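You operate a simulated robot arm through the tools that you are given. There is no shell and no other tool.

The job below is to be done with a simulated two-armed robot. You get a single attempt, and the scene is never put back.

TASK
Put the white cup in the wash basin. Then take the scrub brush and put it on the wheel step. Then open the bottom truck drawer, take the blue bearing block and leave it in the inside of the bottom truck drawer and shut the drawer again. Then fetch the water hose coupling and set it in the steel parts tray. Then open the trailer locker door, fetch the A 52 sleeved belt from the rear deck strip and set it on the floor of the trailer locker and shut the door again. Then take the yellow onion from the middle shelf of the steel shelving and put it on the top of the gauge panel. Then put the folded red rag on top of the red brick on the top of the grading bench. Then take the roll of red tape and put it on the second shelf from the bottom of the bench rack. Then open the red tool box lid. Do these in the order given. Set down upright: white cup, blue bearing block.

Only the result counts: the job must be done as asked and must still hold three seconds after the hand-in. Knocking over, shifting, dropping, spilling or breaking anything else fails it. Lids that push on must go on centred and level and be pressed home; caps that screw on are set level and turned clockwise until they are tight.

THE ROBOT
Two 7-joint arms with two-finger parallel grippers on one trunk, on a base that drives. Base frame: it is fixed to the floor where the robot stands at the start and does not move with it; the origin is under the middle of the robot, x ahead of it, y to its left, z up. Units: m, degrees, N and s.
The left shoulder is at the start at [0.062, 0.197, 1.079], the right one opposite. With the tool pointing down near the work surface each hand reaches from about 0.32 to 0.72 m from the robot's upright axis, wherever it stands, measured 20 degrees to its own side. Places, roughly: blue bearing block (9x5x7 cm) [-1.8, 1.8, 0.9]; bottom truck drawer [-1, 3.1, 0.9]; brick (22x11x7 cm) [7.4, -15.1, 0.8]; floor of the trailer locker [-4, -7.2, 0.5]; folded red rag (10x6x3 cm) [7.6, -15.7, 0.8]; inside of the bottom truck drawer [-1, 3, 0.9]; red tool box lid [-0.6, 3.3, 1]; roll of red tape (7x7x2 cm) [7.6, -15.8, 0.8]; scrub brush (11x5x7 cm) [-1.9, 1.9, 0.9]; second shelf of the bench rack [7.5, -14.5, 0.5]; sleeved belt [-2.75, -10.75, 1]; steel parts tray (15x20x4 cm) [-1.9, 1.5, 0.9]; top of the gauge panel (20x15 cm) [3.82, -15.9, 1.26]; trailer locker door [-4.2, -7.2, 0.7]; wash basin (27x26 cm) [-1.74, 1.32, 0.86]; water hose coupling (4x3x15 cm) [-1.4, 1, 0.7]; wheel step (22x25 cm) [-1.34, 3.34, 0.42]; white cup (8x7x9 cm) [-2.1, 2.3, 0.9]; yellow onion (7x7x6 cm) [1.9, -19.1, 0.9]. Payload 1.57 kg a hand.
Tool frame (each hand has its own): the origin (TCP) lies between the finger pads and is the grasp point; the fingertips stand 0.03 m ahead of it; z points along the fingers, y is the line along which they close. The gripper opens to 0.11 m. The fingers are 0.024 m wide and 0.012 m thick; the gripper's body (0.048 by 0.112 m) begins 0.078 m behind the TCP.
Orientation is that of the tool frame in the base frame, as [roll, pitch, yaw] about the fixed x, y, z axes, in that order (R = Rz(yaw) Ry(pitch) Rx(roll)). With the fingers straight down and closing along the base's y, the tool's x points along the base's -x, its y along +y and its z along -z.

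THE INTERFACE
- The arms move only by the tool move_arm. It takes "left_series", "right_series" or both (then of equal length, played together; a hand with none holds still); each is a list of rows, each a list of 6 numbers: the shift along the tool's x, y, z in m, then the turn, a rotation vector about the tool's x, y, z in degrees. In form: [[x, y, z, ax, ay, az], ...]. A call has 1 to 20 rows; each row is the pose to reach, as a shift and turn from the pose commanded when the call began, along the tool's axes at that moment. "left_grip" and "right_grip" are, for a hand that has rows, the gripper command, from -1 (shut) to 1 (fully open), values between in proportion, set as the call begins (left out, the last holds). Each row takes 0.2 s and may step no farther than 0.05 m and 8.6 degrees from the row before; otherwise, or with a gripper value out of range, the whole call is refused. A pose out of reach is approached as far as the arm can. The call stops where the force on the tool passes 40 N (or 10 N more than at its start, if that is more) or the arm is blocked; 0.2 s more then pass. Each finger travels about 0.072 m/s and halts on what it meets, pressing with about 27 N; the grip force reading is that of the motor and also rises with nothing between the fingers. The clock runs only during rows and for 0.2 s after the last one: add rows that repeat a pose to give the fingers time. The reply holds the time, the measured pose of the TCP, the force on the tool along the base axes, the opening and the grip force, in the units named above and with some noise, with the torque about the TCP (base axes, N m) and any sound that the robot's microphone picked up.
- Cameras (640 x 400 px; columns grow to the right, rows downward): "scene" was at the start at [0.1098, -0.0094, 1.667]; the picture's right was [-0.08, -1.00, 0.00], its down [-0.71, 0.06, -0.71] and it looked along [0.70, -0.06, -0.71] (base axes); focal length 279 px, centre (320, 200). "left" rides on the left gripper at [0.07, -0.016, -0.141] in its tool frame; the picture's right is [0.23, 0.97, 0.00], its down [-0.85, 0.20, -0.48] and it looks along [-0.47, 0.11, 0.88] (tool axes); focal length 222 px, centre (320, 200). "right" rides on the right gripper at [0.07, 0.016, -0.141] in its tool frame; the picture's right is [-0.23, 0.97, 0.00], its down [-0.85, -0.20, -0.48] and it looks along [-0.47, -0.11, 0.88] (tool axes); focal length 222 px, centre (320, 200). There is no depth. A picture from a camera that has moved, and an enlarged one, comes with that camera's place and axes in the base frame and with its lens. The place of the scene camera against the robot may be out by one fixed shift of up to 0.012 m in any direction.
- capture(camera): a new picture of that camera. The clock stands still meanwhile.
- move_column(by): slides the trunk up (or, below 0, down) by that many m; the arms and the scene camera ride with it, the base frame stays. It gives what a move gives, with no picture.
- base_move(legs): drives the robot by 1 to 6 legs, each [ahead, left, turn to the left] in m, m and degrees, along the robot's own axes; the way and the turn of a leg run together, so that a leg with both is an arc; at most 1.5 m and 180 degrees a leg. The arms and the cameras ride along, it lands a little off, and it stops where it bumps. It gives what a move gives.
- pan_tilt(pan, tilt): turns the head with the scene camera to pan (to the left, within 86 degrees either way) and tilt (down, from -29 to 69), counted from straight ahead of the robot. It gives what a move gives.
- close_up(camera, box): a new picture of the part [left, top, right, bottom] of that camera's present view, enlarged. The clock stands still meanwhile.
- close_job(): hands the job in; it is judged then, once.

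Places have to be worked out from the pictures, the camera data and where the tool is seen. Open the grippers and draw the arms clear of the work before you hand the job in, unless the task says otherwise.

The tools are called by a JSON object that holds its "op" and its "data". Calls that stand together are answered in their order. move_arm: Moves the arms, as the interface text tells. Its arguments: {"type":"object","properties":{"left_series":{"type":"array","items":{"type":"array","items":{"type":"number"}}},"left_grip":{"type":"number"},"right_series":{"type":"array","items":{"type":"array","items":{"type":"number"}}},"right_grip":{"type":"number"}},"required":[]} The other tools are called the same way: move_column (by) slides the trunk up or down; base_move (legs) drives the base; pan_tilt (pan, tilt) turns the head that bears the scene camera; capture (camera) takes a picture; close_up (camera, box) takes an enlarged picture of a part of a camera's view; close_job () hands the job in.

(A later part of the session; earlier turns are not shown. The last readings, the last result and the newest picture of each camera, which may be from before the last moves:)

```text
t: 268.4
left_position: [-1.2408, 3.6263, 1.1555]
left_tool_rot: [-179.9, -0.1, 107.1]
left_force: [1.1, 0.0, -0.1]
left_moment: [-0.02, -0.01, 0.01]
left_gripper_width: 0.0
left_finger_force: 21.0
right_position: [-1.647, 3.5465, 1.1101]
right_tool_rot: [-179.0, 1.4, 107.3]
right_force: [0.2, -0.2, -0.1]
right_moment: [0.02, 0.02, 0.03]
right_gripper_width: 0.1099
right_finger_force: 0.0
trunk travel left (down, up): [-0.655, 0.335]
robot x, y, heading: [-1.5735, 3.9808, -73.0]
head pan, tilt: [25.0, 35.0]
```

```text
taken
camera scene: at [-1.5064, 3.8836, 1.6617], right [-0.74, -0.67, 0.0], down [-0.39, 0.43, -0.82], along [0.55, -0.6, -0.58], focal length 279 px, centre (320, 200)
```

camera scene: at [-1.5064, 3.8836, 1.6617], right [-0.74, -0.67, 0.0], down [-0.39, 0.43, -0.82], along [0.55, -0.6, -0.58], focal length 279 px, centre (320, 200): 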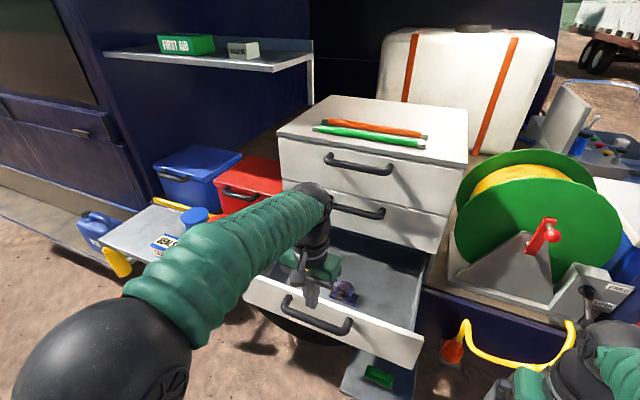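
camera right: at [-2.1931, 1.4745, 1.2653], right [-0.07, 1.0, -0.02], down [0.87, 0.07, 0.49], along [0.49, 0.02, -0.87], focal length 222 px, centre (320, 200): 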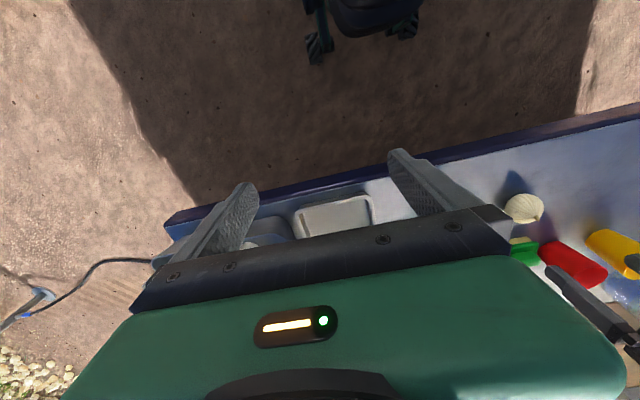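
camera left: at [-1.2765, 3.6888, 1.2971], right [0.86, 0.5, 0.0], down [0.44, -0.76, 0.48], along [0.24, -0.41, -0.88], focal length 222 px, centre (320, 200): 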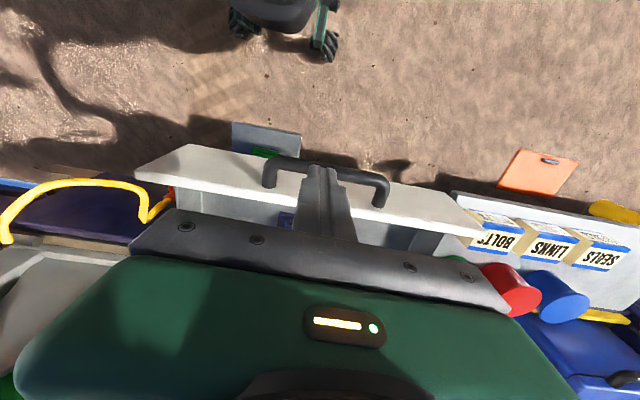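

The closed fingers are ~4.5 cm on my side of the bar. I lower them to the bar's height (z≈0.98).

{"op": "move_arm", "data": {"left_series": [[0, 0, 0.044, 0, 0, 0], [0, 0, 0.088, 0, 0, 0], [0, 0, 0.132, 0, 0, 0], [0, 0, 0.175, 0, 0, 0], [0, 0, 0.175, 0, 0, 0]]}}

{"op": "close_up", "data": {"camera": "scene", "box": [220, 200, 420, 360]}}

```text
t: 269.6
left_position: [-1.2395, 3.6278, 0.9809]
left_tool_rot: [-179.9, 0.0, 107.1]
left_force: [-0.5, -0.4, 0.5]
left_moment: [0.01, -0.01, 0.0]
left_gripper_width: 0.0
left_finger_force: 20.8
right_position: [-1.6456, 3.5488, 1.1112]
right_tool_rot: [-178.9, 1.6, 107.3]
right_force: [-0.8, -0.4, 0.1]
right_moment: [0.01, 0.01, -0.04]
right_gripper_width: 0.1099
right_finger_force: 0.0
trunk travel left (down, up): [-0.655, 0.335]
robot x, y, heading: [-1.5683, 3.9845, -72.7]
head pan, tilt: [25.0, 35.0]
```

```text
2.50 times, centred on (320, 280) of scene
camera zoom: at [-1.5065, 3.8842, 1.6618], right [-0.74, -0.67, 0.0], down [-0.39, 0.43, -0.82], along [0.55, -0.6, -0.57], focal length 698 px, centre (320, 0)
```

zoom: 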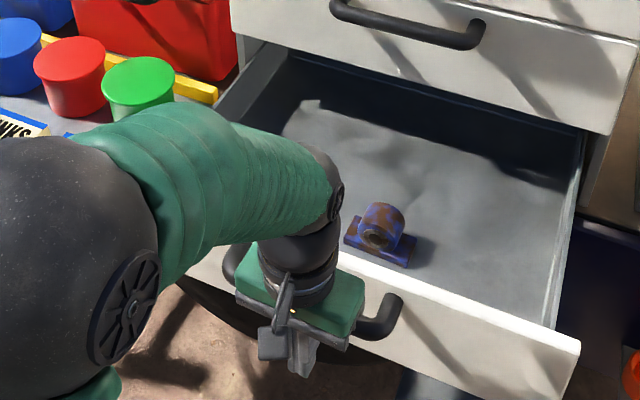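

Everything is clear. I drive ahead 0.2 m to push the drawer in.

{"op": "base_move", "data": {"legs": [[0.2, 0, 0]]}}

{"op": "capture", "data": {"camera": "scene"}}

```text
t: 271.2
left_position: [-1.1826, 3.4395, 0.9821]
left_tool_rot: [-179.9, 0.1, 107.0]
left_force: [-0.2, -0.3, 0.0]
left_moment: [0.02, -0.01, -0.03]
left_gripper_width: 0.0
left_finger_force: 21.3
right_position: [-1.5879, 3.3603, 1.1115]
right_tool_rot: [-179.0, 1.5, 107.2]
right_force: [-0.5, -0.3, -0.6]
right_moment: [-0.03, 0.02, -0.02]
right_gripper_width: 0.1101
right_finger_force: 0.0
trunk travel left (down, up): [-0.655, 0.335]
robot x, y, heading: [-1.5093, 3.7923, -72.7]
head pan, tilt: [25.0, 35.0]
```

```text
taken
camera scene: at [-1.4483, 3.6977, 1.6621], right [-0.74, -0.67, 0.0], down [-0.39, 0.42, -0.82], along [0.55, -0.61, -0.57], focal length 279 px, centre (320, 200)
```

scene: 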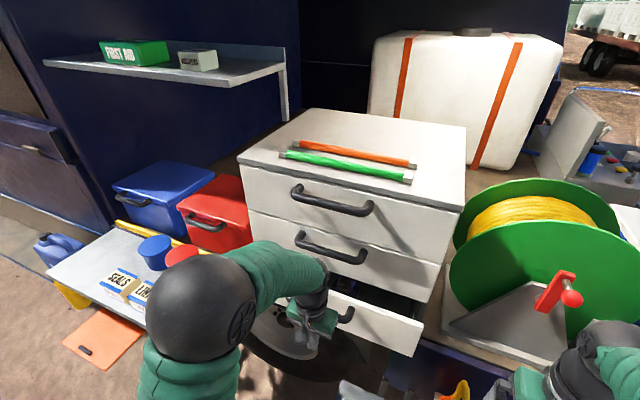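

The drawer is moving in. About 0.12 m remain; I drive 0.1 m more.

{"op": "base_move", "data": {"legs": [[0.1, 0, 0]]}}

{"op": "capture", "data": {"camera": "scene"}}

```text
t: 272.4
left_position: [-1.1539, 3.346, 0.9834]
left_tool_rot: [-180.0, 0.2, 107.0]
left_force: [0.3, -0.2, -0.1]
left_moment: [0.01, -0.02, -0.01]
left_gripper_width: 0.0
left_finger_force: 21.4
right_position: [-1.5591, 3.2676, 1.1119]
right_tool_rot: [-178.9, 1.8, 107.4]
right_force: [-0.1, 0.6, 0.0]
right_moment: [0.04, 0.02, 0.02]
right_gripper_width: 0.1102
right_finger_force: 0.1
trunk travel left (down, up): [-0.655, 0.335]
robot x, y, heading: [-1.4802, 3.6941, -72.7]
head pan, tilt: [25.0, 35.0]
```

```text
taken
camera scene: at [-1.4195, 3.6054, 1.6623], right [-0.74, -0.67, 0.0], down [-0.39, 0.42, -0.82], along [0.55, -0.61, -0.57], focal length 279 px, centre (320, 200)
```

scene: 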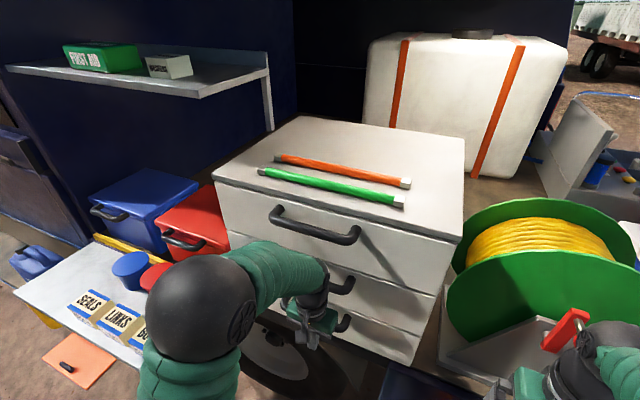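

Nearly closed; the last ~2 cm I push with the arm and watch the force.

{"op": "move_arm", "data": {"left_series": [[-0.008, 0, 0, 0, 0, 0], [-0.016, 0, 0, 0, 0, 0], [-0.022, 0, 0, 0, 0, 0], [-0.026, 0, 0, 0, 0, 0], [-0.03, 0, 0, 0, 0, 0]]}}

{"op": "close_up", "data": {"camera": "scene", "box": [200, 180, 460, 380]}}

```text
t: 273.3
left_position: [-1.1497, 3.3334, 0.9828]
left_tool_rot: [-179.9, -0.6, 107.1]
left_force: [-5.4, 24.4, 10.4]
left_moment: [-4.04, -1.08, 0.07]
left_gripper_width: 0.0
left_finger_force: 21.2
right_position: [-1.5601, 3.2717, 1.1131]
right_tool_rot: [-178.9, 1.7, 107.5]
right_force: [0.3, -0.5, -0.4]
right_moment: [0.03, 0.01, 0.03]
right_gripper_width: 0.1102
right_finger_force: 0.0
trunk travel left (down, up): [-0.655, 0.335]
robot x, y, heading: [-1.4797, 3.6986, -72.6]
head pan, tilt: [25.0, 35.0]
stopped in row 4 (left hand): the force on the tool passed its limit at 45 N (the readings are from after the stop); the commanded pose is now the measured one
```

```text
2.00 times, centred on (330, 280) of scene
camera zoom: at [-1.422, 3.6109, 1.6631], right [-0.74, -0.67, 0.0], down [-0.39, 0.42, -0.82], along [0.55, -0.61, -0.57], focal length 558 px, centre (300, 40)
```

zoom: 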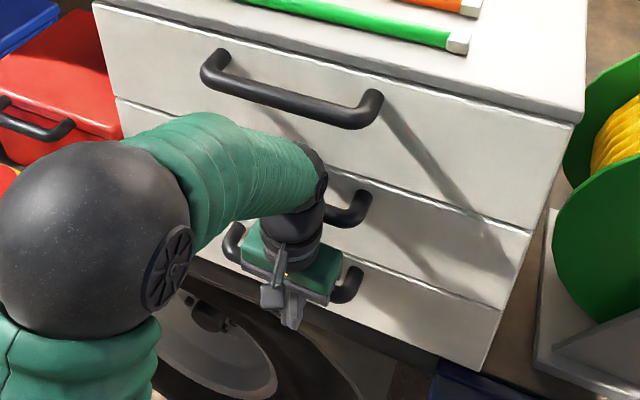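

The torque shows that the gripper's body met the middle drawer's handle (z≈1.15), leaving the bottom drawer ~1 cm short. I back off and will finish with the tool pointing horizontally between the two handles.

{"op": "move_arm", "data": {"left_series": [[0.03, 0, 0, 0, 0, 0], [0.06, 0, 0, 0, 0, 0], [0.06, 0, -0.02, 0, 0, 0]]}}

{"op": "base_move", "data": {"legs": [[-0.3, 0, 0]]}}

{"op": "move_arm", "data": {"left_series": [[0, 0, -0.005, 0, -8, 0], [0, 0, -0.01, 0, -16, 0], [0, 0, -0.015, 0, -24, 0], [0, 0, -0.02, 0, -32, 0], [0, 0, -0.025, 0, -40, 0], [0, 0, -0.03, 0, -48, 0], [0, 0, -0.03, 0, -56, 0], [0, 0, -0.03, 0, -64, 0], [0, 0, -0.03, 0, -72, 0], [0, 0, -0.03, 0, -80, 0], [0, 0, -0.03, 0, -88, 0], [0, 0, -0.03, 0, -90, 0], [0, 0, -0.03, 0, -90, 0]]}}

{"op": "capture", "data": {"camera": "scene"}}

{"op": "capture", "data": {"camera": "left"}}

```text
t: 274.1
left_position: [-1.1644, 3.3833, 1.0018]
left_tool_rot: [-180.0, -0.7, 107.1]
left_force: [-1.0, 1.1, -0.1]
left_moment: [-0.03, 0.0, 0.0]
left_gripper_width: 0.0
left_finger_force: 21.4
right_position: [-1.5577, 3.2647, 1.1102]
right_tool_rot: [-178.9, 1.4, 107.3]
right_force: [0.4, -0.1, -1.1]
right_moment: [-0.01, -0.02, 0.0]
right_gripper_width: 0.1102
right_finger_force: 0.2
trunk travel left (down, up): [-0.655, 0.335]
robot x, y, heading: [-1.4849, 3.6996, -72.6]
head pan, tilt: [25.0, 35.0]
```

```text
t: 276.1
left_position: [-1.2529, 3.6692, 1.0002]
left_tool_rot: [-179.8, -0.7, 107.0]
left_force: [-0.9, 0.4, -0.6]
left_moment: [-0.05, -0.02, 0.0]
left_gripper_width: 0.0
left_finger_force: 20.9
right_position: [-1.6458, 3.5502, 1.1093]
right_tool_rot: [-179.0, 1.3, 107.3]
right_force: [0.1, -0.3, -0.3]
right_moment: [0.01, 0.0, 0.01]
right_gripper_width: 0.1099
right_finger_force: 0.1
trunk travel left (down, up): [-0.655, 0.335]
robot x, y, heading: [-1.5735, 3.9859, -72.7]
head pan, tilt: [25.0, 35.0]
```

```text
t: 278.9
left_position: [-1.1603, 3.5496, 1.1666]
left_tool_rot: [-168.4, 89.3, 118.6]
left_force: [-1.1, 0.1, 0.8]
left_moment: [0.02, -0.03, -0.01]
left_gripper_width: 0.0
left_finger_force: 21.5
left hand out of reach, approached as far as the arm can: row 4, 5, 6, 7, 8, 9, 10, 11, 12, 13
right_position: [-1.648, 3.5526, 1.1119]
right_tool_rot: [-178.8, 1.5, 107.4]
right_force: [0.2, 0.4, 0.6]
right_moment: [0.0, 0.0, 0.0]
right_gripper_width: 0.1097
right_finger_force: 0.1
trunk travel left (down, up): [-0.655, 0.335]
robot x, y, heading: [-1.5716, 3.9858, -72.5]
head pan, tilt: [25.0, 35.0]
```

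```text
taken
camera scene: at [-1.5088, 3.8875, 1.6619], right [-0.74, -0.67, 0.0], down [-0.39, 0.42, -0.82], along [0.55, -0.6, -0.57], focal length 279 px, centre (320, 200)
```

scene: 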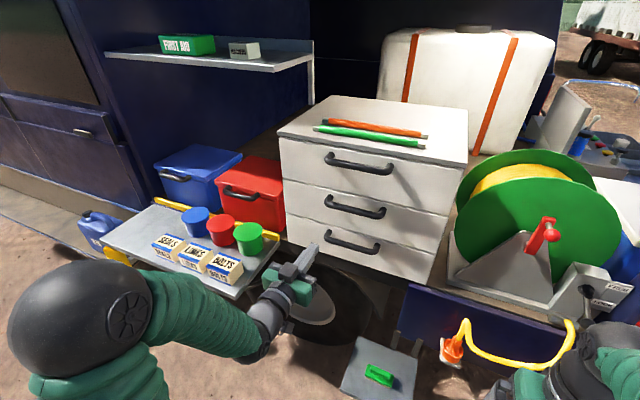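

```text
taken
camera left: at [-1.2175, 3.6801, 1.0987], right [0.93, 0.29, -0.23], down [0.06, 0.51, 0.86], along [0.36, -0.81, 0.46], focal length 222 px, centre (320, 200)
```

left: 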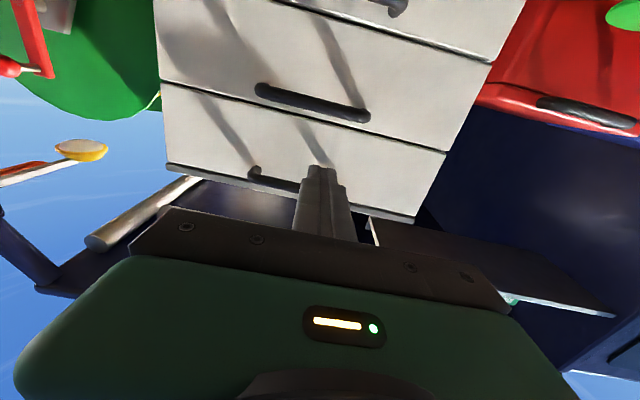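

The tool now points horizontally. I zoom on the bottom drawer to judge the remaining gap.

{"op": "close_up", "data": {"camera": "scene", "box": [270, 160, 450, 290]}}

```text
3.08 times, centred on (360, 225) of scene
camera zoom: at [-1.5088, 3.8875, 1.6619], right [-0.74, -0.67, 0.0], down [-0.39, 0.42, -0.82], along [0.55, -0.6, -0.57], focal length 859 px, centre (197, 123)
```

zoom: 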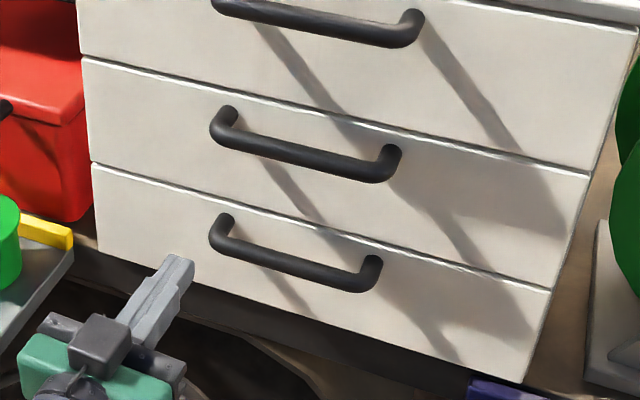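

The bottom drawer looks flush within a few mm. To make sure it is fully shut, I press the closed fingertips against its face between the handles.

{"op": "move_arm", "data": {"left_series": [[0.04, -0.013, 0, 0, 0, 0], [0.08, -0.026, 0, 0, 0, 0], [0.125, -0.04, 0, 0, 0, 0], [0.125, -0.04, 0.045, 0, 0, 0], [0.125, -0.04, 0.09, 0, 0, 0], [0.125, -0.04, 0.135, 0, 0, 0], [0.125, -0.04, 0.18, 0, 0, 0], [0.125, -0.04, 0.2, 0, 0, 0], [0.125, -0.04, 0.2, 0, 0, 0]]}}

{"op": "close_up", "data": {"camera": "scene", "box": [270, 160, 450, 290]}}

```text
t: 280.9
left_position: [-1.1654, 3.4933, 1.1998]
left_tool_rot: [-164.8, 89.3, 122.3]
left_force: [-0.1, 0.0, -0.7]
left_moment: [0.01, -0.01, 0.0]
left_gripper_width: 0.0001
left_finger_force: 21.1
left hand out of reach, approached as far as the arm can: row 1, 2, 3, 4, 5, 6, 7, 8, 9
right_position: [-1.6478, 3.5527, 1.1104]
right_tool_rot: [-178.8, 1.4, 107.3]
right_force: [-0.7, 0.2, 0.5]
right_moment: [0.0, 0.01, 0.02]
right_gripper_width: 0.1102
right_finger_force: 0.1
trunk travel left (down, up): [-0.655, 0.335]
robot x, y, heading: [-1.5733, 3.9852, -72.6]
head pan, tilt: [25.0, 35.0]
```

```text
3.08 times, centred on (360, 225) of scene
camera zoom: at [-1.5072, 3.8869, 1.6618], right [-0.74, -0.67, 0.0], down [-0.39, 0.42, -0.82], along [0.55, -0.6, -0.57], focal length 859 px, centre (197, 123)
```

zoom: 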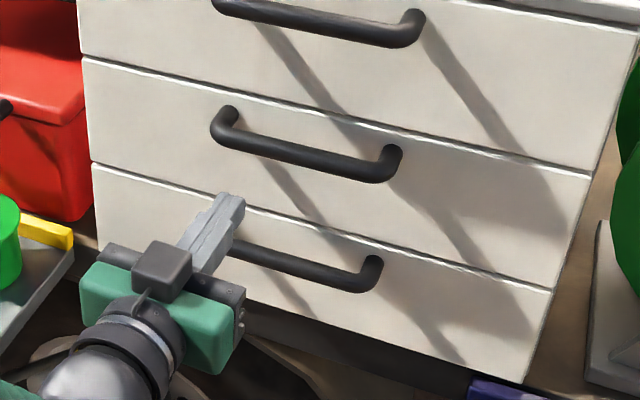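

The arm is near a joint limit in this pose. I pitch the tool back down first, then re-pitch from a better place further ahead.

{"op": "move_arm", "data": {"left_series": [[0, 0, 0, 0, 8, 0], [0, 0, 0, 0, 16, 0], [0, 0, 0, 0, 24, 0], [0, 0, 0, 0, 32, 0], [0, 0, 0, 0, 40, 0], [0, 0, 0, 0, 48, 0], [0, 0, 0, 0, 56, 0], [0, 0, 0, 0, 64, 0], [0, 0, 0, 0, 72, 0], [0, 0, 0, 0, 80, 0], [0, 0, 0, 0, 88, 0], [0, 0, 0, 0, 90, 0]]}}

{"op": "capture", "data": {"camera": "scene"}}

```text
t: 283.5
left_position: [-1.1947, 3.6166, 1.2026]
left_tool_rot: [-179.9, -0.6, 106.9]
left_force: [-0.1, -0.2, -0.6]
left_moment: [0.0, -0.01, 0.02]
left_gripper_width: 0.0
left_finger_force: 20.6
left hand out of reach, approached as far as the arm can: row 8, 9, 10, 11, 12
right_position: [-1.6476, 3.553, 1.1109]
right_tool_rot: [-178.9, 1.5, 107.5]
right_force: [-0.1, 0.7, -0.4]
right_moment: [-0.01, -0.01, -0.01]
right_gripper_width: 0.1101
right_finger_force: 0.1
trunk travel left (down, up): [-0.655, 0.335]
robot x, y, heading: [-1.5722, 3.9866, -72.5]
head pan, tilt: [25.0, 35.0]
```

```text
taken
camera scene: at [-1.5073, 3.8873, 1.6618], right [-0.74, -0.67, 0.0], down [-0.39, 0.42, -0.82], along [0.55, -0.6, -0.57], focal length 279 px, centre (320, 200)
```

scene: 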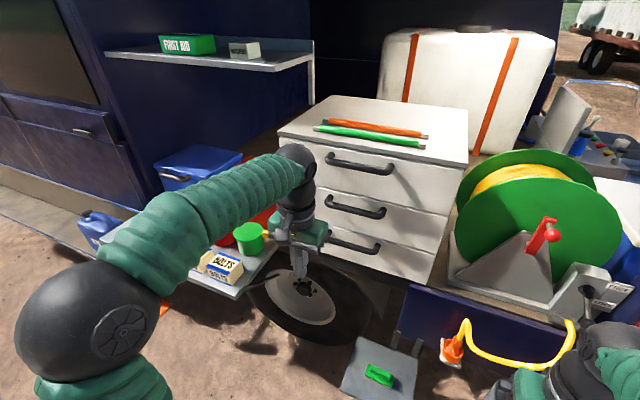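

Tool is pointing down again. I move it to the well-behaved spot (0.56 ahead, 0.16 left, z≈1.05), then pitch it up again.

{"op": "move_arm", "data": {"left_series": [[-0.02, -0.018, 0.03, 0, 0, 0], [-0.04, -0.036, 0.06, 0, 0, 0], [-0.06, -0.054, 0.09, 0, 0, 0], [-0.08, -0.072, 0.12, 0, 0, 0], [-0.1, -0.09, 0.15, 0, 0, 0], [-0.1, -0.09, 0.15, 0, 0, 0]]}}

{"op": "move_arm", "data": {"left_series": [[-0.005, 0, 0, 0, -8, 0], [-0.01, 0, 0, 0, -16, 0], [-0.015, 0, 0, 0, -24, 0], [-0.02, 0, 0, 0, -32, 0], [-0.025, 0, 0, 0, -40, 0], [-0.03, 0, 0, 0, -48, 0], [-0.035, 0, 0, 0, -56, 0], [-0.04, 0, 0, 0, -64, 0], [-0.045, 0, 0, 0, -72, 0], [-0.05, 0, 0, 0, -80, 0], [-0.05, 0, 0, 0, -88, 0], [-0.05, 0, 0, 0, -90, 0], [-0.05, 0, 0, 0, -90, 0]]}}

{"op": "capture", "data": {"camera": "scene"}}

```text
t: 284.9
left_position: [-1.2576, 3.6245, 1.1057]
left_tool_rot: [-179.7, -0.5, 107.1]
left_force: [-0.1, 0.6, -0.1]
left_moment: [0.02, 0.03, -0.01]
left_gripper_width: 0.0001
left_finger_force: 21.0
left hand out of reach, approached as far as the arm can: row 1, 2, 3, 4, 5, 6
right_position: [-1.6485, 3.5525, 1.1114]
right_tool_rot: [-178.9, 1.5, 107.5]
right_force: [-0.1, 0.0, -0.2]
right_moment: [0.0, 0.05, 0.01]
right_gripper_width: 0.1099
right_finger_force: 0.0
trunk travel left (down, up): [-0.655, 0.335]
robot x, y, heading: [-1.5705, 3.9854, -72.4]
head pan, tilt: [25.0, 35.0]
```

```text
t: 287.0
left_position: [-1.235, 3.5262, 1.1674]
left_tool_rot: [-121.6, 68.0, 162.4]
left_force: [0.5, 0.4, 0.3]
left_moment: [-0.02, 0.03, -0.04]
left_gripper_width: 0.0
left_finger_force: 21.0
left hand out of reach, approached as far as the arm can: row 6, 7, 8, 9, 10
right_position: [-1.6461, 3.5524, 1.1103]
right_tool_rot: [-178.8, 1.5, 107.4]
right_force: [-0.1, 0.5, 0.6]
right_moment: [-0.02, 0.03, 0.01]
right_gripper_width: 0.1101
right_finger_force: 0.1
trunk travel left (down, up): [-0.655, 0.335]
robot x, y, heading: [-1.5706, 3.987, -72.5]
head pan, tilt: [25.0, 35.0]
stopped in row 10 (left hand): the arm was blocked; the commanded pose is now the measured one
```

```text
taken
camera scene: at [-1.5057, 3.8869, 1.6607], right [-0.74, -0.67, 0.0], down [-0.39, 0.42, -0.82], along [0.55, -0.6, -0.58], focal length 279 px, centre (320, 200)
```

scene: 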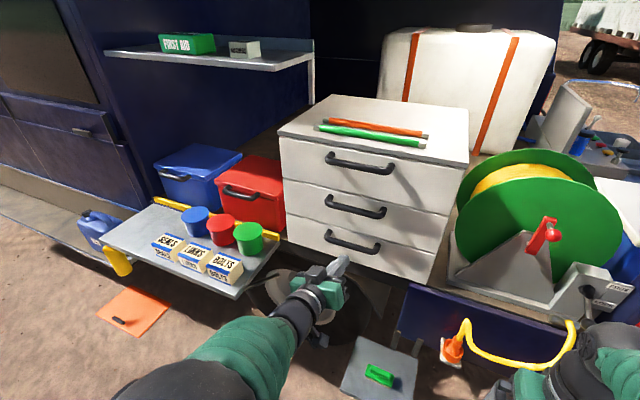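

The tool is nearly horizontal (11° down), good enough for pushing. I use the trunk and base instead of the arm: lower the trunk 0.12 m so the fingertips are between the handles, and check.

{"op": "move_column", "data": {"by": -0.12}}

{"op": "capture", "data": {"camera": "scene"}}

{"op": "capture", "data": {"camera": "left"}}

```text
t: 288.5
left_position: [-1.2394, 3.5277, 1.0544]
left_tool_rot: [-115.5, 66.0, 167.7]
left_force: [-0.1, 1.0, -0.8]
left_moment: [0.01, -0.03, 0.02]
left_gripper_width: 0.0
left_finger_force: 20.7
right_position: [-1.6483, 3.5526, 0.9902]
right_tool_rot: [-179.0, 1.5, 107.4]
right_force: [-0.5, -0.2, 0.6]
right_moment: [-0.01, 0.0, 0.01]
right_gripper_width: 0.1101
right_finger_force: 0.1
trunk travel left (down, up): [-0.535, 0.455]
robot x, y, heading: [-1.5698, 3.9862, -72.5]
head pan, tilt: [25.0, 35.0]
```

```text
taken
camera scene: at [-1.5086, 3.8872, 1.5409], right [-0.74, -0.67, 0.0], down [-0.39, 0.42, -0.82], along [0.55, -0.6, -0.57], focal length 279 px, centre (320, 200)
```

scene: 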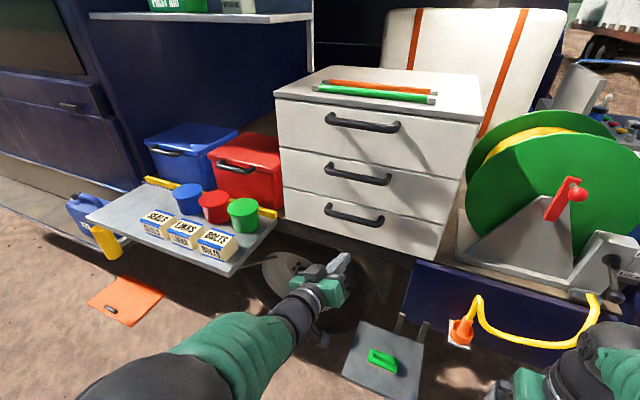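

```text
taken
camera left: at [-1.3085, 3.6663, 1.0221], right [0.78, 0.26, -0.57], down [0.43, 0.44, 0.79], along [0.45, -0.86, 0.23], focal length 222 px, centre (320, 200)
```

left: 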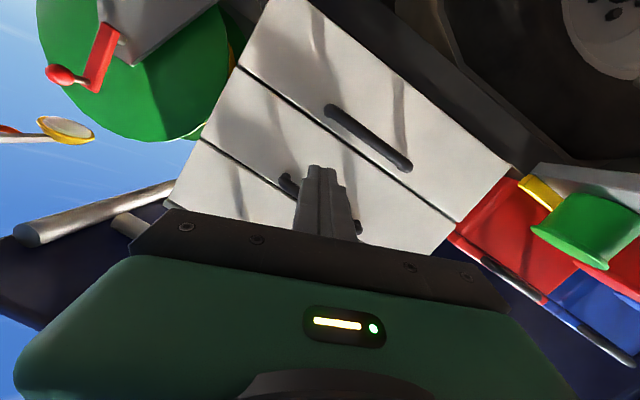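

The fingertips sit at z≈1.05, between the bottom handle (0.974) and the middle one (~1.12). I drive ahead 0.2 m, then slowly.

{"op": "base_move", "data": {"legs": [[0.2, 0, 0]]}}

{"op": "close_up", "data": {"camera": "scene", "box": [220, 180, 420, 340]}}

```text
t: 290.1
left_position: [-1.1776, 3.3385, 1.0557]
left_tool_rot: [-115.4, 65.9, 167.9]
left_force: [0.2, -0.4, 0.4]
left_moment: [0.0, 0.02, -0.01]
left_gripper_width: 0.0001
left_finger_force: 21.0
right_position: [-1.5883, 3.3633, 0.99]
right_tool_rot: [-178.9, 1.6, 107.5]
right_force: [0.4, 0.3, -0.5]
right_moment: [0.02, 0.0, -0.01]
right_gripper_width: 0.1102
right_finger_force: 0.1
trunk travel left (down, up): [-0.535, 0.455]
robot x, y, heading: [-1.5157, 3.794, -72.7]
head pan, tilt: [25.0, 35.0]
```

```text
2.50 times, centred on (320, 260) of scene
camera zoom: at [-1.4489, 3.6979, 1.542], right [-0.74, -0.68, 0.0], down [-0.39, 0.42, -0.82], along [0.55, -0.6, -0.57], focal length 698 px, centre (320, 50)
```

zoom: 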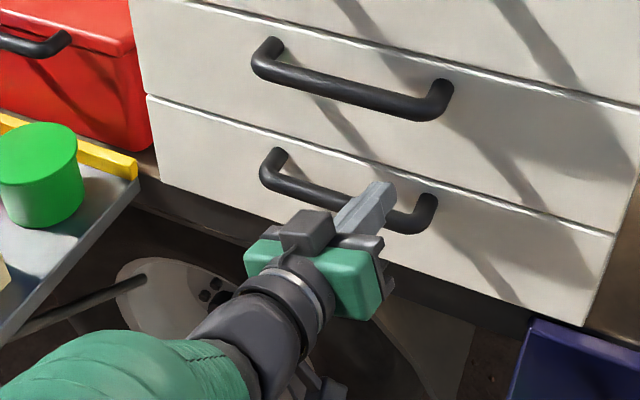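

Tips are a few cm from the face. I drive another 0.045 m.

{"op": "base_move", "data": {"legs": [[0.045, 0, 0]]}}

{"op": "base_move", "data": {"legs": [[0.015, 0, 0]]}}

{"op": "close_up", "data": {"camera": "scene", "box": [220, 180, 420, 340]}}

```text
t: 291.0
left_position: [-1.168, 3.2985, 1.0577]
left_tool_rot: [-114.7, 65.8, 168.3]
left_force: [0.0, 0.4, 0.8]
left_moment: [-0.02, 0.0, -0.04]
left_gripper_width: 0.0001
left_finger_force: 21.8
right_position: [-1.5752, 3.3209, 0.9911]
right_tool_rot: [-178.9, 1.6, 107.5]
right_force: [0.2, -0.3, -0.7]
right_moment: [-0.01, -0.01, 0.01]
right_gripper_width: 0.1099
right_finger_force: 0.2
trunk travel left (down, up): [-0.535, 0.455]
robot x, y, heading: [-1.4991, 3.7518, -72.3]
head pan, tilt: [25.0, 35.0]
```

```text
t: 291.7
left_position: [-1.1627, 3.2842, 1.0567]
left_tool_rot: [-114.8, 65.8, 168.3]
left_force: [-0.2, 0.4, -0.4]
left_moment: [-0.03, 0.02, 0.03]
left_gripper_width: 0.0001
left_finger_force: 22.0
right_position: [-1.5715, 3.3067, 0.9903]
right_tool_rot: [-178.9, 1.5, 107.5]
right_force: [-0.1, 0.1, -0.1]
right_moment: [0.0, 0.03, -0.01]
right_gripper_width: 0.1099
right_finger_force: 0.1
trunk travel left (down, up): [-0.535, 0.455]
robot x, y, heading: [-1.496, 3.7371, -72.4]
head pan, tilt: [25.0, 35.0]
```

```text
2.50 times, centred on (320, 260) of scene
camera zoom: at [-1.4313, 3.643, 1.542], right [-0.74, -0.68, 0.0], down [-0.39, 0.42, -0.82], along [0.55, -0.6, -0.57], focal length 698 px, centre (320, 50)
```

zoom: 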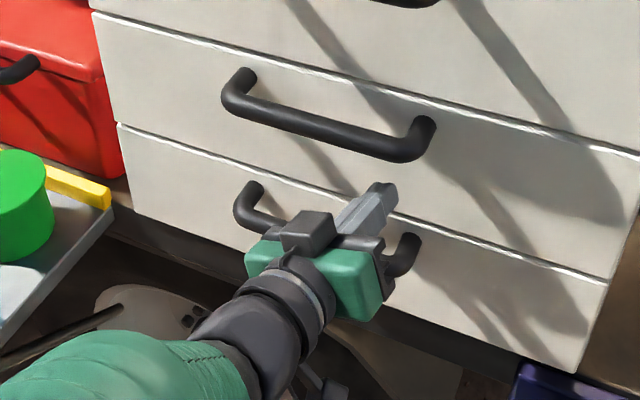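

The boundary between the drawers is at z≈1.0, so my tips at 1.05 face the middle drawer. I back up 0.08 m, lower the trunk by 0.08 m, so that I push on the bottom handle bar itself.

{"op": "base_move", "data": {"legs": [[-0.09, 0, 0]]}}

{"op": "move_column", "data": {"by": -0.08}}

{"op": "capture", "data": {"camera": "scene"}}

{"op": "capture", "data": {"camera": "left"}}

```text
t: 292.8
left_position: [-1.188, 3.3665, 1.0559]
left_tool_rot: [-115.1, 65.7, 168.1]
left_force: [0.3, 0.9, 0.0]
left_moment: [-0.02, -0.01, 0.01]
left_gripper_width: 0.0
left_finger_force: 21.3
right_position: [-1.5968, 3.3903, 0.9899]
right_tool_rot: [-178.9, 1.6, 107.6]
right_force: [0.3, -0.1, 0.1]
right_moment: [-0.03, 0.01, -0.01]
right_gripper_width: 0.11
right_finger_force: 0.0
trunk travel left (down, up): [-0.535, 0.455]
robot x, y, heading: [-1.5233, 3.8217, -72.5]
head pan, tilt: [25.0, 35.0]
```

```text
t: 294.0
left_position: [-1.1881, 3.3675, 0.9787]
left_tool_rot: [-112.8, 64.9, 170.1]
left_force: [-0.3, 0.8, 0.2]
left_moment: [-0.02, -0.03, -0.01]
left_gripper_width: 0.0003
left_finger_force: 21.9
right_position: [-1.5964, 3.3904, 0.9113]
right_tool_rot: [-178.9, 1.5, 107.6]
right_force: [0.9, -0.9, -0.7]
right_moment: [-0.03, 0.01, 0.0]
right_gripper_width: 0.1101
right_finger_force: 0.1
trunk travel left (down, up): [-0.455, 0.535]
robot x, y, heading: [-1.5178, 3.8213, -72.4]
head pan, tilt: [25.0, 35.0]
```

```text
taken
camera scene: at [-1.4575, 3.7253, 1.4615], right [-0.74, -0.68, 0.0], down [-0.39, 0.42, -0.82], along [0.55, -0.6, -0.57], focal length 279 px, centre (320, 200)
```

scene: 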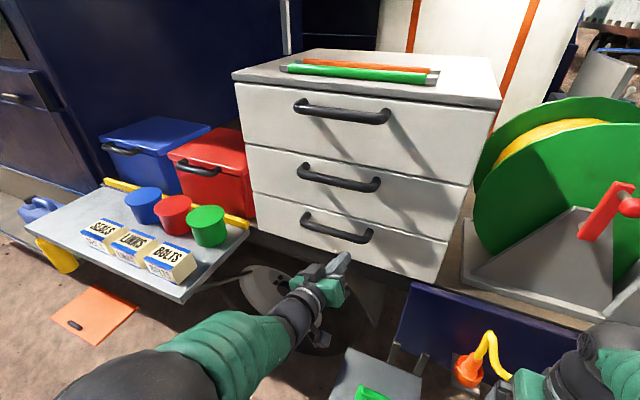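

```text
taken
camera left: at [-1.2584, 3.5056, 0.9461], right [0.77, 0.25, -0.59], down [0.44, 0.45, 0.78], along [0.46, -0.86, 0.23], focal length 222 px, centre (320, 200)
```

left: 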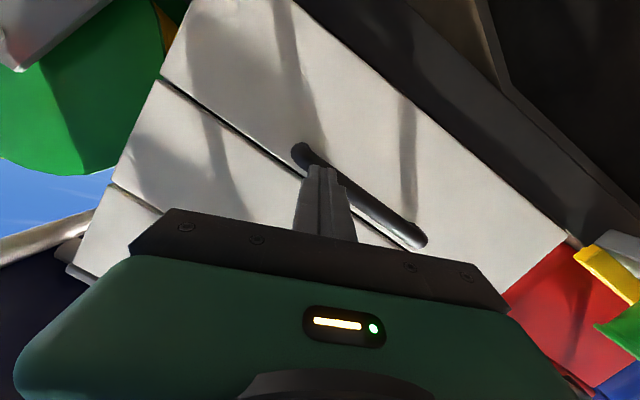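

The tips are level with the bottom bar now. I drive ahead until they press on it.

{"op": "base_move", "data": {"legs": [[0.045, 0, 0]]}}

{"op": "base_move", "data": {"legs": [[0.012, 0, 0]]}}

{"op": "capture", "data": {"camera": "left"}}

```text
t: 295.0
left_position: [-1.1754, 3.3266, 0.9801]
left_tool_rot: [-112.1, 64.7, 170.6]
left_force: [-0.5, 0.3, -0.3]
left_moment: [0.0, 0.02, -0.02]
left_gripper_width: 0.0
left_finger_force: 20.6
right_position: [-1.5829, 3.3487, 0.9095]
right_tool_rot: [-178.9, 1.5, 107.6]
right_force: [0.3, -0.1, 0.0]
right_moment: [0.01, -0.01, -0.04]
right_gripper_width: 0.1098
right_finger_force: 0.1
trunk travel left (down, up): [-0.455, 0.535]
robot x, y, heading: [-1.5086, 3.7796, -72.5]
head pan, tilt: [25.0, 35.0]
stopped in leg 1: the force on the tool passed its limit at 148 N (the readings are from after the stop); the commanded pose is now the measured one
```

```text
t: 295.9
left_position: [-1.1748, 3.3225, 0.9819]
left_tool_rot: [-111.3, 64.8, 171.3]
left_force: [-3.4, 14.0, 6.7]
left_moment: [-0.19, -0.11, 0.15]
left_gripper_width: 0.0002
left_finger_force: 21.7
right_position: [-1.5811, 3.3425, 0.9117]
right_tool_rot: [-179.0, 1.5, 107.7]
right_force: [-0.1, 0.7, 0.2]
right_moment: [-0.01, 0.0, -0.01]
right_gripper_width: 0.1098
right_finger_force: 0.1
trunk travel left (down, up): [-0.455, 0.535]
robot x, y, heading: [-1.5033, 3.7728, -72.3]
head pan, tilt: [25.0, 35.0]
stopped in leg 1: the force on the tool passed its limit at 71 N (the readings are from after the stop); the commanded pose is now the measured one
```

```text
taken
camera left: at [-1.2443, 3.46, 0.947], right [0.77, 0.24, -0.59], down [0.45, 0.46, 0.77], along [0.45, -0.86, 0.24], focal length 222 px, centre (320, 200)
```

left: 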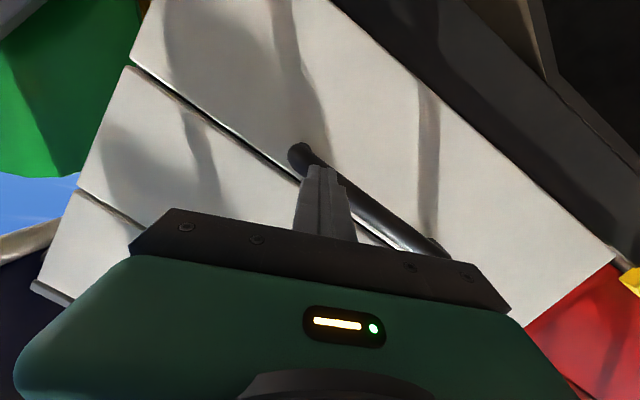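

The bar took a solid push (drawer fully shut against its stop). I back off to free space and raise the trunk again.

{"op": "base_move", "data": {"legs": [[-0.35, 0, 0], [-0.35, 0, 0]]}}

{"op": "move_column", "data": {"by": 0.2}}

{"op": "capture", "data": {"camera": "scene"}}

```text
t: 300.0
left_position: [-1.3708, 3.9712, 0.9791]
left_tool_rot: [-111.7, 64.4, 171.5]
left_force: [0.7, -0.8, 0.4]
left_moment: [-0.02, 0.01, 0.02]
left_gripper_width: 0.0
left_finger_force: 21.5
right_position: [-1.778, 3.9901, 0.9127]
right_tool_rot: [-178.7, 1.4, 108.2]
right_force: [-0.6, -0.4, 0.0]
right_moment: [0.02, 0.02, -0.02]
right_gripper_width: 0.1099
right_finger_force: 0.0
trunk travel left (down, up): [-0.455, 0.535]
robot x, y, heading: [-1.7126, 4.4264, -71.7]
head pan, tilt: [25.0, 35.0]
```

```text
t: 302.2
left_position: [-1.3834, 3.9686, 1.1787]
left_tool_rot: [-112.9, 65.7, 169.4]
left_force: [0.6, 0.8, 0.1]
left_moment: [-0.01, 0.01, -0.01]
left_gripper_width: 0.0001
left_finger_force: 21.4
right_position: [-1.7874, 3.9883, 1.1098]
right_tool_rot: [-179.3, 1.6, 108.3]
right_force: [-0.5, 0.1, 0.0]
right_moment: [-0.01, 0.02, 0.0]
right_gripper_width: 0.1101
right_finger_force: 0.1
trunk travel left (down, up): [-0.655, 0.335]
robot x, y, heading: [-1.7154, 4.4226, -71.7]
head pan, tilt: [25.0, 35.0]
```

```text
taken
camera scene: at [-1.6346, 4.3235, 1.6631], right [-0.73, -0.68, 0.0], down [-0.4, 0.42, -0.82], along [0.56, -0.6, -0.58], focal length 279 px, centre (320, 200)
```

scene: 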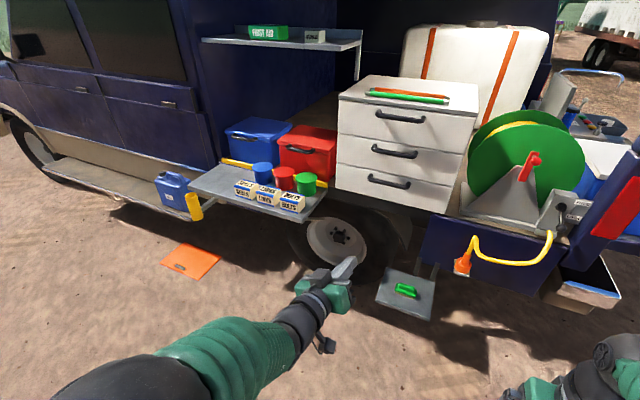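

The drawer is shut. Now I bring the left tool back to pointing straight down with an untwisted arm, moving slightly ahead and down in free space.

{"op": "move_arm", "data": {"left_series": [[0.0094, 0.0051, 0.0097, -2.13, 7.81, 1.22], [0.0187, 0.0101, 0.0195, -4.25, 15.62, 2.44], [0.0281, 0.0152, 0.0292, -6.38, 23.43, 3.66], [0.0374, 0.0203, 0.039, -8.5, 31.24, 4.88], [0.0468, 0.0254, 0.0487, -10.63, 39.05, 6.1], [0.0561, 0.0304, 0.0584, -12.75, 46.86, 7.32], [0.0655, 0.0355, 0.0682, -14.88, 54.67, 8.54], [0.0748, 0.0406, 0.0779, -17.0, 62.48, 9.76], [0.0842, 0.0456, 0.0877, -19.13, 70.29, 10.98], [0.0935, 0.0507, 0.0974, -21.25, 78.1, 12.2], [0.0935, 0.0507, 0.0974, -21.25, 78.1, 12.2]], "left_grip": 0.5}}

{"op": "capture", "data": {"camera": "scene"}}

```text
t: 303.7
left_position: [-1.3726, 3.9168, 1.162]
left_tool_rot: [-160.9, 32.8, 121.1]
left_force: [-0.1, -0.3, -0.2]
left_moment: [-0.01, 0.0, 0.02]
left_gripper_width: 0.0823
left_finger_force: 0.0
right_position: [-1.7946, 3.9861, 1.1061]
right_tool_rot: [-179.7, 1.7, 108.1]
right_force: [0.6, 0.0, 0.2]
right_moment: [0.02, -0.01, 0.01]
right_gripper_width: 0.11
right_finger_force: 0.0
trunk travel left (down, up): [-0.655, 0.335]
robot x, y, heading: [-1.7126, 4.419, -71.6]
head pan, tilt: [25.0, 35.0]
stopped in row 7 (left hand): the arm was blocked; the commanded pose is now the measured one
```

```text
taken
camera scene: at [-1.639, 4.3219, 1.6606], right [-0.73, -0.69, 0.0], down [-0.4, 0.42, -0.82], along [0.56, -0.6, -0.58], focal length 279 px, centre (320, 200)
```

scene: 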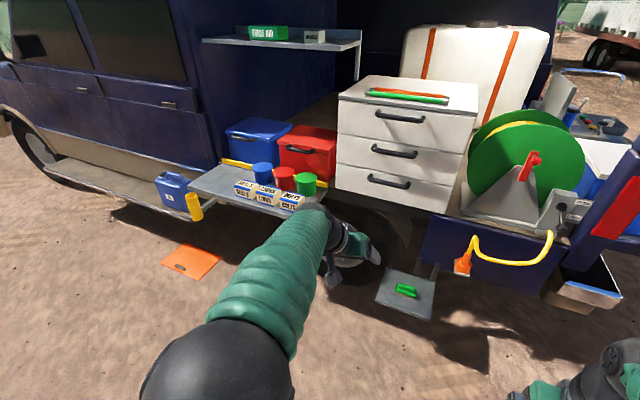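

The arm reports being blocked, probably the elbow against the torso. I look down at the arm's posture.

{"op": "pan_tilt", "data": {"pan": 20, "tilt": 69}}

{"op": "capture", "data": {"camera": "scene"}}

```text
t: 304.7
left_position: [-1.3699, 3.9177, 1.1611]
left_tool_rot: [-160.9, 32.6, 121.2]
left_force: [0.2, 0.4, -0.3]
left_moment: [0.04, -0.01, -0.01]
left_gripper_width: 0.0827
left_finger_force: 0.0
right_position: [-1.7917, 3.9878, 1.109]
right_tool_rot: [-179.8, 1.7, 108.2]
right_force: [0.1, 0.5, 0.0]
right_moment: [0.02, 0.0, 0.01]
right_gripper_width: 0.1101
right_finger_force: 0.1
trunk travel left (down, up): [-0.655, 0.335]
robot x, y, heading: [-1.7114, 4.4204, -71.5]
head pan, tilt: [20.0, 68.8]
```

```text
taken
camera scene: at [-1.661, 4.3426, 1.6192], right [-0.79, -0.62, 0.0], down [-0.58, 0.73, -0.36], along [0.22, -0.28, -0.93], focal length 279 px, centre (320, 200)
```

scene: 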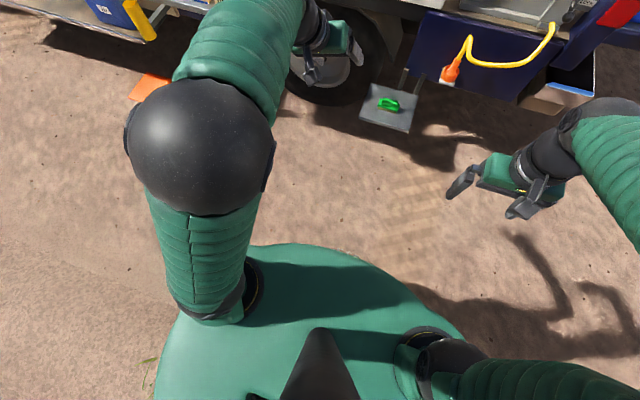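

The elbow is raised. I first lower and extend the hand (which lets the elbow drop), then complete the rotation to pointing down.

{"op": "move_arm", "data": {"left_series": [[0.0038, 0.0096, 0.0412, 0, 0, 0], [0.0077, 0.0193, 0.0825, 0, 0, 0], [0.0115, 0.0289, 0.1237, 0, 0, 0], [0.0153, 0.0385, 0.1649, 0, 0, 0], [0.0153, 0.0385, 0.1649, -2.98, 6.85, 1.36], [0.0153, 0.0385, 0.1649, -5.95, 13.7, 2.72], [0.0153, 0.0385, 0.1649, -8.93, 20.55, 4.08], [0.0153, 0.0385, 0.1649, -11.9, 27.4, 5.44], [0.0153, 0.0385, 0.1649, -14.88, 34.25, 6.8], [0.0153, 0.0385, 0.1649, -14.88, 34.25, 6.8]]}}

{"op": "capture", "data": {"camera": "scene"}}

```text
t: 306.9
left_position: [-1.3453, 3.8429, 1.012]
left_tool_rot: [179.8, 0.0, 108.6]
left_force: [-0.4, 0.0, -0.3]
left_moment: [0.03, -0.03, 0.04]
left_gripper_width: 0.0826
left_finger_force: 0.0
right_position: [-1.7926, 3.9899, 1.11]
right_tool_rot: [-179.6, 1.7, 108.1]
right_force: [-0.3, -0.2, -0.6]
right_moment: [0.0, -0.02, 0.0]
right_gripper_width: 0.1102
right_finger_force: 0.2
trunk travel left (down, up): [-0.655, 0.335]
robot x, y, heading: [-1.7146, 4.4211, -71.9]
head pan, tilt: [20.0, 68.8]
```

```text
taken
camera scene: at [-1.6607, 4.3428, 1.6192], right [-0.79, -0.62, 0.0], down [-0.58, 0.73, -0.36], along [0.22, -0.28, -0.93], focal length 279 px, centre (320, 200)
```

scene: 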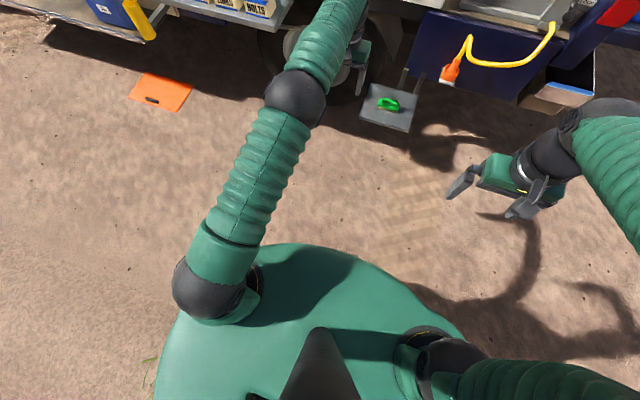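

The left arm is back in its natural posture. I retract it a little, then drive round to the right rear of the truck for the hose coupling.

{"op": "move_arm", "data": {"left_series": [[0.04, 0, -0.02, 0, 0, 0], [0.08, 0, -0.04, 0, 0, 0], [0.12, 0, -0.06, 0, 0, 0], [0.15, 0, -0.08, 0, 0, 0]]}}

{"op": "base_move", "data": {"legs": [[0, -1.1, 0], [0, -1.1, 0], [0, 0, 89], [0, -1.2, 0], [0, -1.2, 0], [0, -1.1, 0]]}}

{"op": "pan_tilt", "data": {"pan": 10, "tilt": 30}}

{"op": "capture", "data": {"camera": "scene"}}

```text
t: 307.9
left_position: [-1.3935, 3.9863, 1.0935]
left_tool_rot: [179.9, 0.0, 108.4]
left_force: [-0.2, 0.2, -0.4]
left_moment: [-0.04, -0.01, 0.0]
left_gripper_width: 0.0826
left_finger_force: 0.1
right_position: [-1.7919, 3.9896, 1.1101]
right_tool_rot: [-179.6, 1.9, 108.2]
right_force: [-0.6, 0.3, -0.2]
right_moment: [-0.02, 0.04, -0.02]
right_gripper_width: 0.1095
right_finger_force: 0.0
trunk travel left (down, up): [-0.655, 0.335]
robot x, y, heading: [-1.7123, 4.4171, -71.7]
head pan, tilt: [20.0, 68.8]
```

```text
t: 320.1
left_position: [-3.4048, 3.3159, 1.0998]
left_tool_rot: [179.6, 0.9, 118.3]
left_force: [-2.1, -1.1, 0.0]
left_moment: [0.1, -0.14, 0.01]
left_gripper_width: 0.0824
left_finger_force: 0.1
right_position: [-3.8005, 3.2532, 1.1124]
right_tool_rot: [-179.9, 2.5, 117.9]
right_force: [-0.3, -0.2, 0.0]
right_moment: [0.03, -0.1, -0.03]
right_gripper_width: 0.1097
right_finger_force: 0.1
trunk travel left (down, up): [-0.655, 0.335]
robot x, y, heading: [-3.7799, 3.6807, -62.2]
head pan, tilt: [20.0, 68.8]
stopped in leg 3: the robot was blocked; the commanded pose is now the measured one
```

```text
t: 321.1
left_position: [-3.3693, 3.3262, 1.0915]
left_tool_rot: [-178.8, 0.4, 118.6]
left_force: [0.6, -0.2, 0.5]
left_moment: [-0.07, 0.07, -0.05]
left_gripper_width: 0.0825
left_finger_force: 0.0
right_position: [-3.7636, 3.262, 1.1151]
right_tool_rot: [-178.2, 2.2, 118.4]
right_force: [0.5, -1.0, 0.4]
right_moment: [-0.01, 0.02, 0.01]
right_gripper_width: 0.1099
right_finger_force: 0.0
trunk travel left (down, up): [-0.655, 0.335]
robot x, y, heading: [-3.7821, 3.6844, -61.9]
head pan, tilt: [10.0, 30.0]
```

```text
taken
camera scene: at [-3.7065, 3.582, 1.6703], right [-0.79, -0.62, 0.0], down [-0.31, 0.39, -0.86], along [0.53, -0.68, -0.5], focal length 279 px, centre (320, 200)
```

scene: 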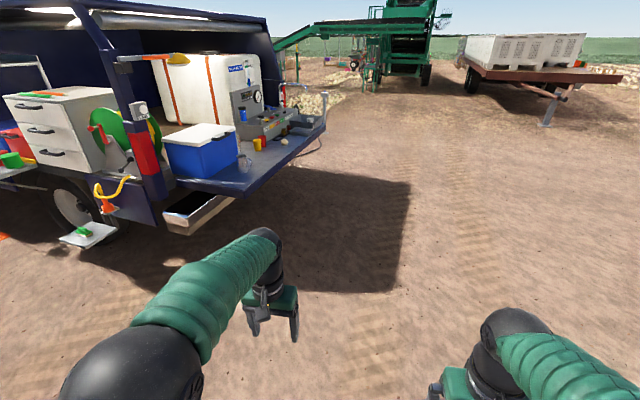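

The turn was blocked by something near the base. I look left and right down at the ground.

{"op": "pan_tilt", "data": {"pan": -80, "tilt": 55}}

{"op": "capture", "data": {"camera": "scene"}}

{"op": "pan_tilt", "data": {"pan": 80, "tilt": 55}}

{"op": "capture", "data": {"camera": "scene"}}

```text
t: 322.8
left_position: [-3.3779, 3.3232, 1.0933]
left_tool_rot: [-179.2, 0.4, 118.5]
left_force: [0.0, 0.1, -0.7]
left_moment: [0.0, 0.04, 0.02]
left_gripper_width: 0.0823
left_finger_force: 0.0
right_position: [-3.7722, 3.261, 1.1155]
right_tool_rot: [-178.6, 2.2, 118.2]
right_force: [-0.2, 0.9, -0.4]
right_moment: [-0.04, 0.0, -0.02]
right_gripper_width: 0.1099
right_finger_force: 0.1
trunk travel left (down, up): [-0.655, 0.335]
robot x, y, heading: [-3.7756, 3.6855, -61.9]
head pan, tilt: [-80.0, 55.0]
```

```text
taken
camera scene: at [-3.829, 3.6038, 1.6341], right [-0.62, 0.79, 0.0], down [0.65, 0.51, -0.57], along [-0.45, -0.35, -0.82], focal length 279 px, centre (320, 200)
```

scene: 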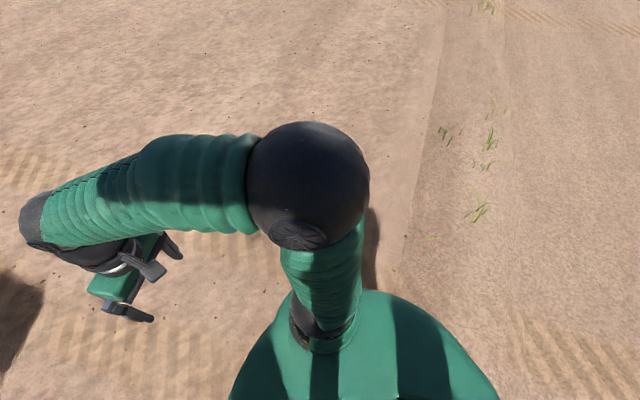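

```text
t: 325.2
left_position: [-3.3771, 3.3227, 1.0927]
left_tool_rot: [-179.2, 0.4, 118.4]
left_force: [0.0, 0.7, 0.4]
left_moment: [0.0, 0.02, -0.01]
left_gripper_width: 0.0823
left_finger_force: 0.1
right_position: [-3.7718, 3.2602, 1.1142]
right_tool_rot: [-178.7, 2.1, 118.2]
right_force: [0.5, 0.7, 0.8]
right_moment: [0.02, 0.0, 0.01]
right_gripper_width: 0.1101
right_finger_force: 0.1
trunk travel left (down, up): [-0.655, 0.335]
robot x, y, heading: [-3.7791, 3.6831, -61.8]
head pan, tilt: [80.0, 55.0]
```

```text
taken
camera scene: at [-3.704, 3.6703, 1.6347], right [0.31, -0.95, 0.0], down [-0.78, -0.25, -0.58], along [0.55, 0.18, -0.82], focal length 279 px, centre (320, 200)
```

scene: 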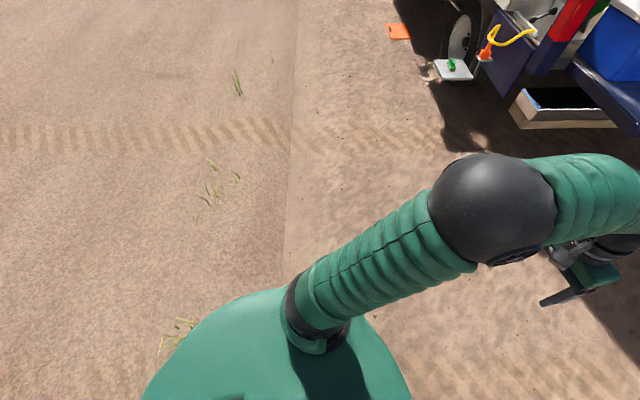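

There's a ground step along v≈4.85 behind the robot; the rear wheels met it. I drive ahead away from it, then turn and continue to the right rear.

{"op": "base_move", "data": {"legs": [[0.5, 0, 0], [0, 0, 79], [0, -1.2, 0], [0, -1.2, 0], [0, -0.5, 0]]}}

{"op": "pan_tilt", "data": {"pan": 0, "tilt": 30}}

{"op": "capture", "data": {"camera": "scene"}}

```text
t: 345.5
left_position: [-2.241, 0.8088, 1.0908]
left_tool_rot: [-178.8, 0.3, -162.1]
left_force: [0.7, 0.3, 0.1]
left_moment: [-0.06, -0.02, 0.02]
left_gripper_width: 0.0825
left_finger_force: 0.1
right_position: [-2.2523, 0.4072, 1.1156]
right_tool_rot: [-178.4, 2.2, -162.4]
right_force: [-0.5, -0.3, -0.3]
right_moment: [-0.03, -0.01, 0.02]
right_gripper_width: 0.1099
right_finger_force: 0.2
trunk travel left (down, up): [-0.655, 0.335]
robot x, y, heading: [-2.6691, 0.4702, 17.7]
head pan, tilt: [80.0, 55.0]
```

```text
t: 347.0
left_position: [-2.2405, 0.8025, 1.0923]
left_tool_rot: [-179.0, 0.4, -162.1]
left_force: [-0.2, -0.5, 0.5]
left_moment: [-0.01, 0.02, -0.01]
left_gripper_width: 0.0825
left_finger_force: 0.0
right_position: [-2.2502, 0.404, 1.1146]
right_tool_rot: [-178.6, 2.3, -162.4]
right_force: [0.0, 0.2, -0.2]
right_moment: [0.0, -0.03, -0.05]
right_gripper_width: 0.1099
right_finger_force: 0.0
trunk travel left (down, up): [-0.655, 0.335]
robot x, y, heading: [-2.6679, 0.4745, 17.7]
head pan, tilt: [0.0, 30.0]
```

```text
taken
camera scene: at [-2.5551, 0.5108, 1.6695], right [0.3, -0.95, 0.0], down [-0.48, -0.15, -0.86], along [0.83, 0.26, -0.5], focal length 279 px, centre (320, 200)
```

scene: 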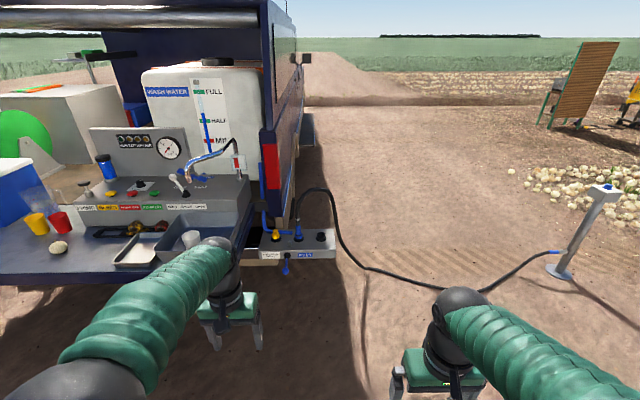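

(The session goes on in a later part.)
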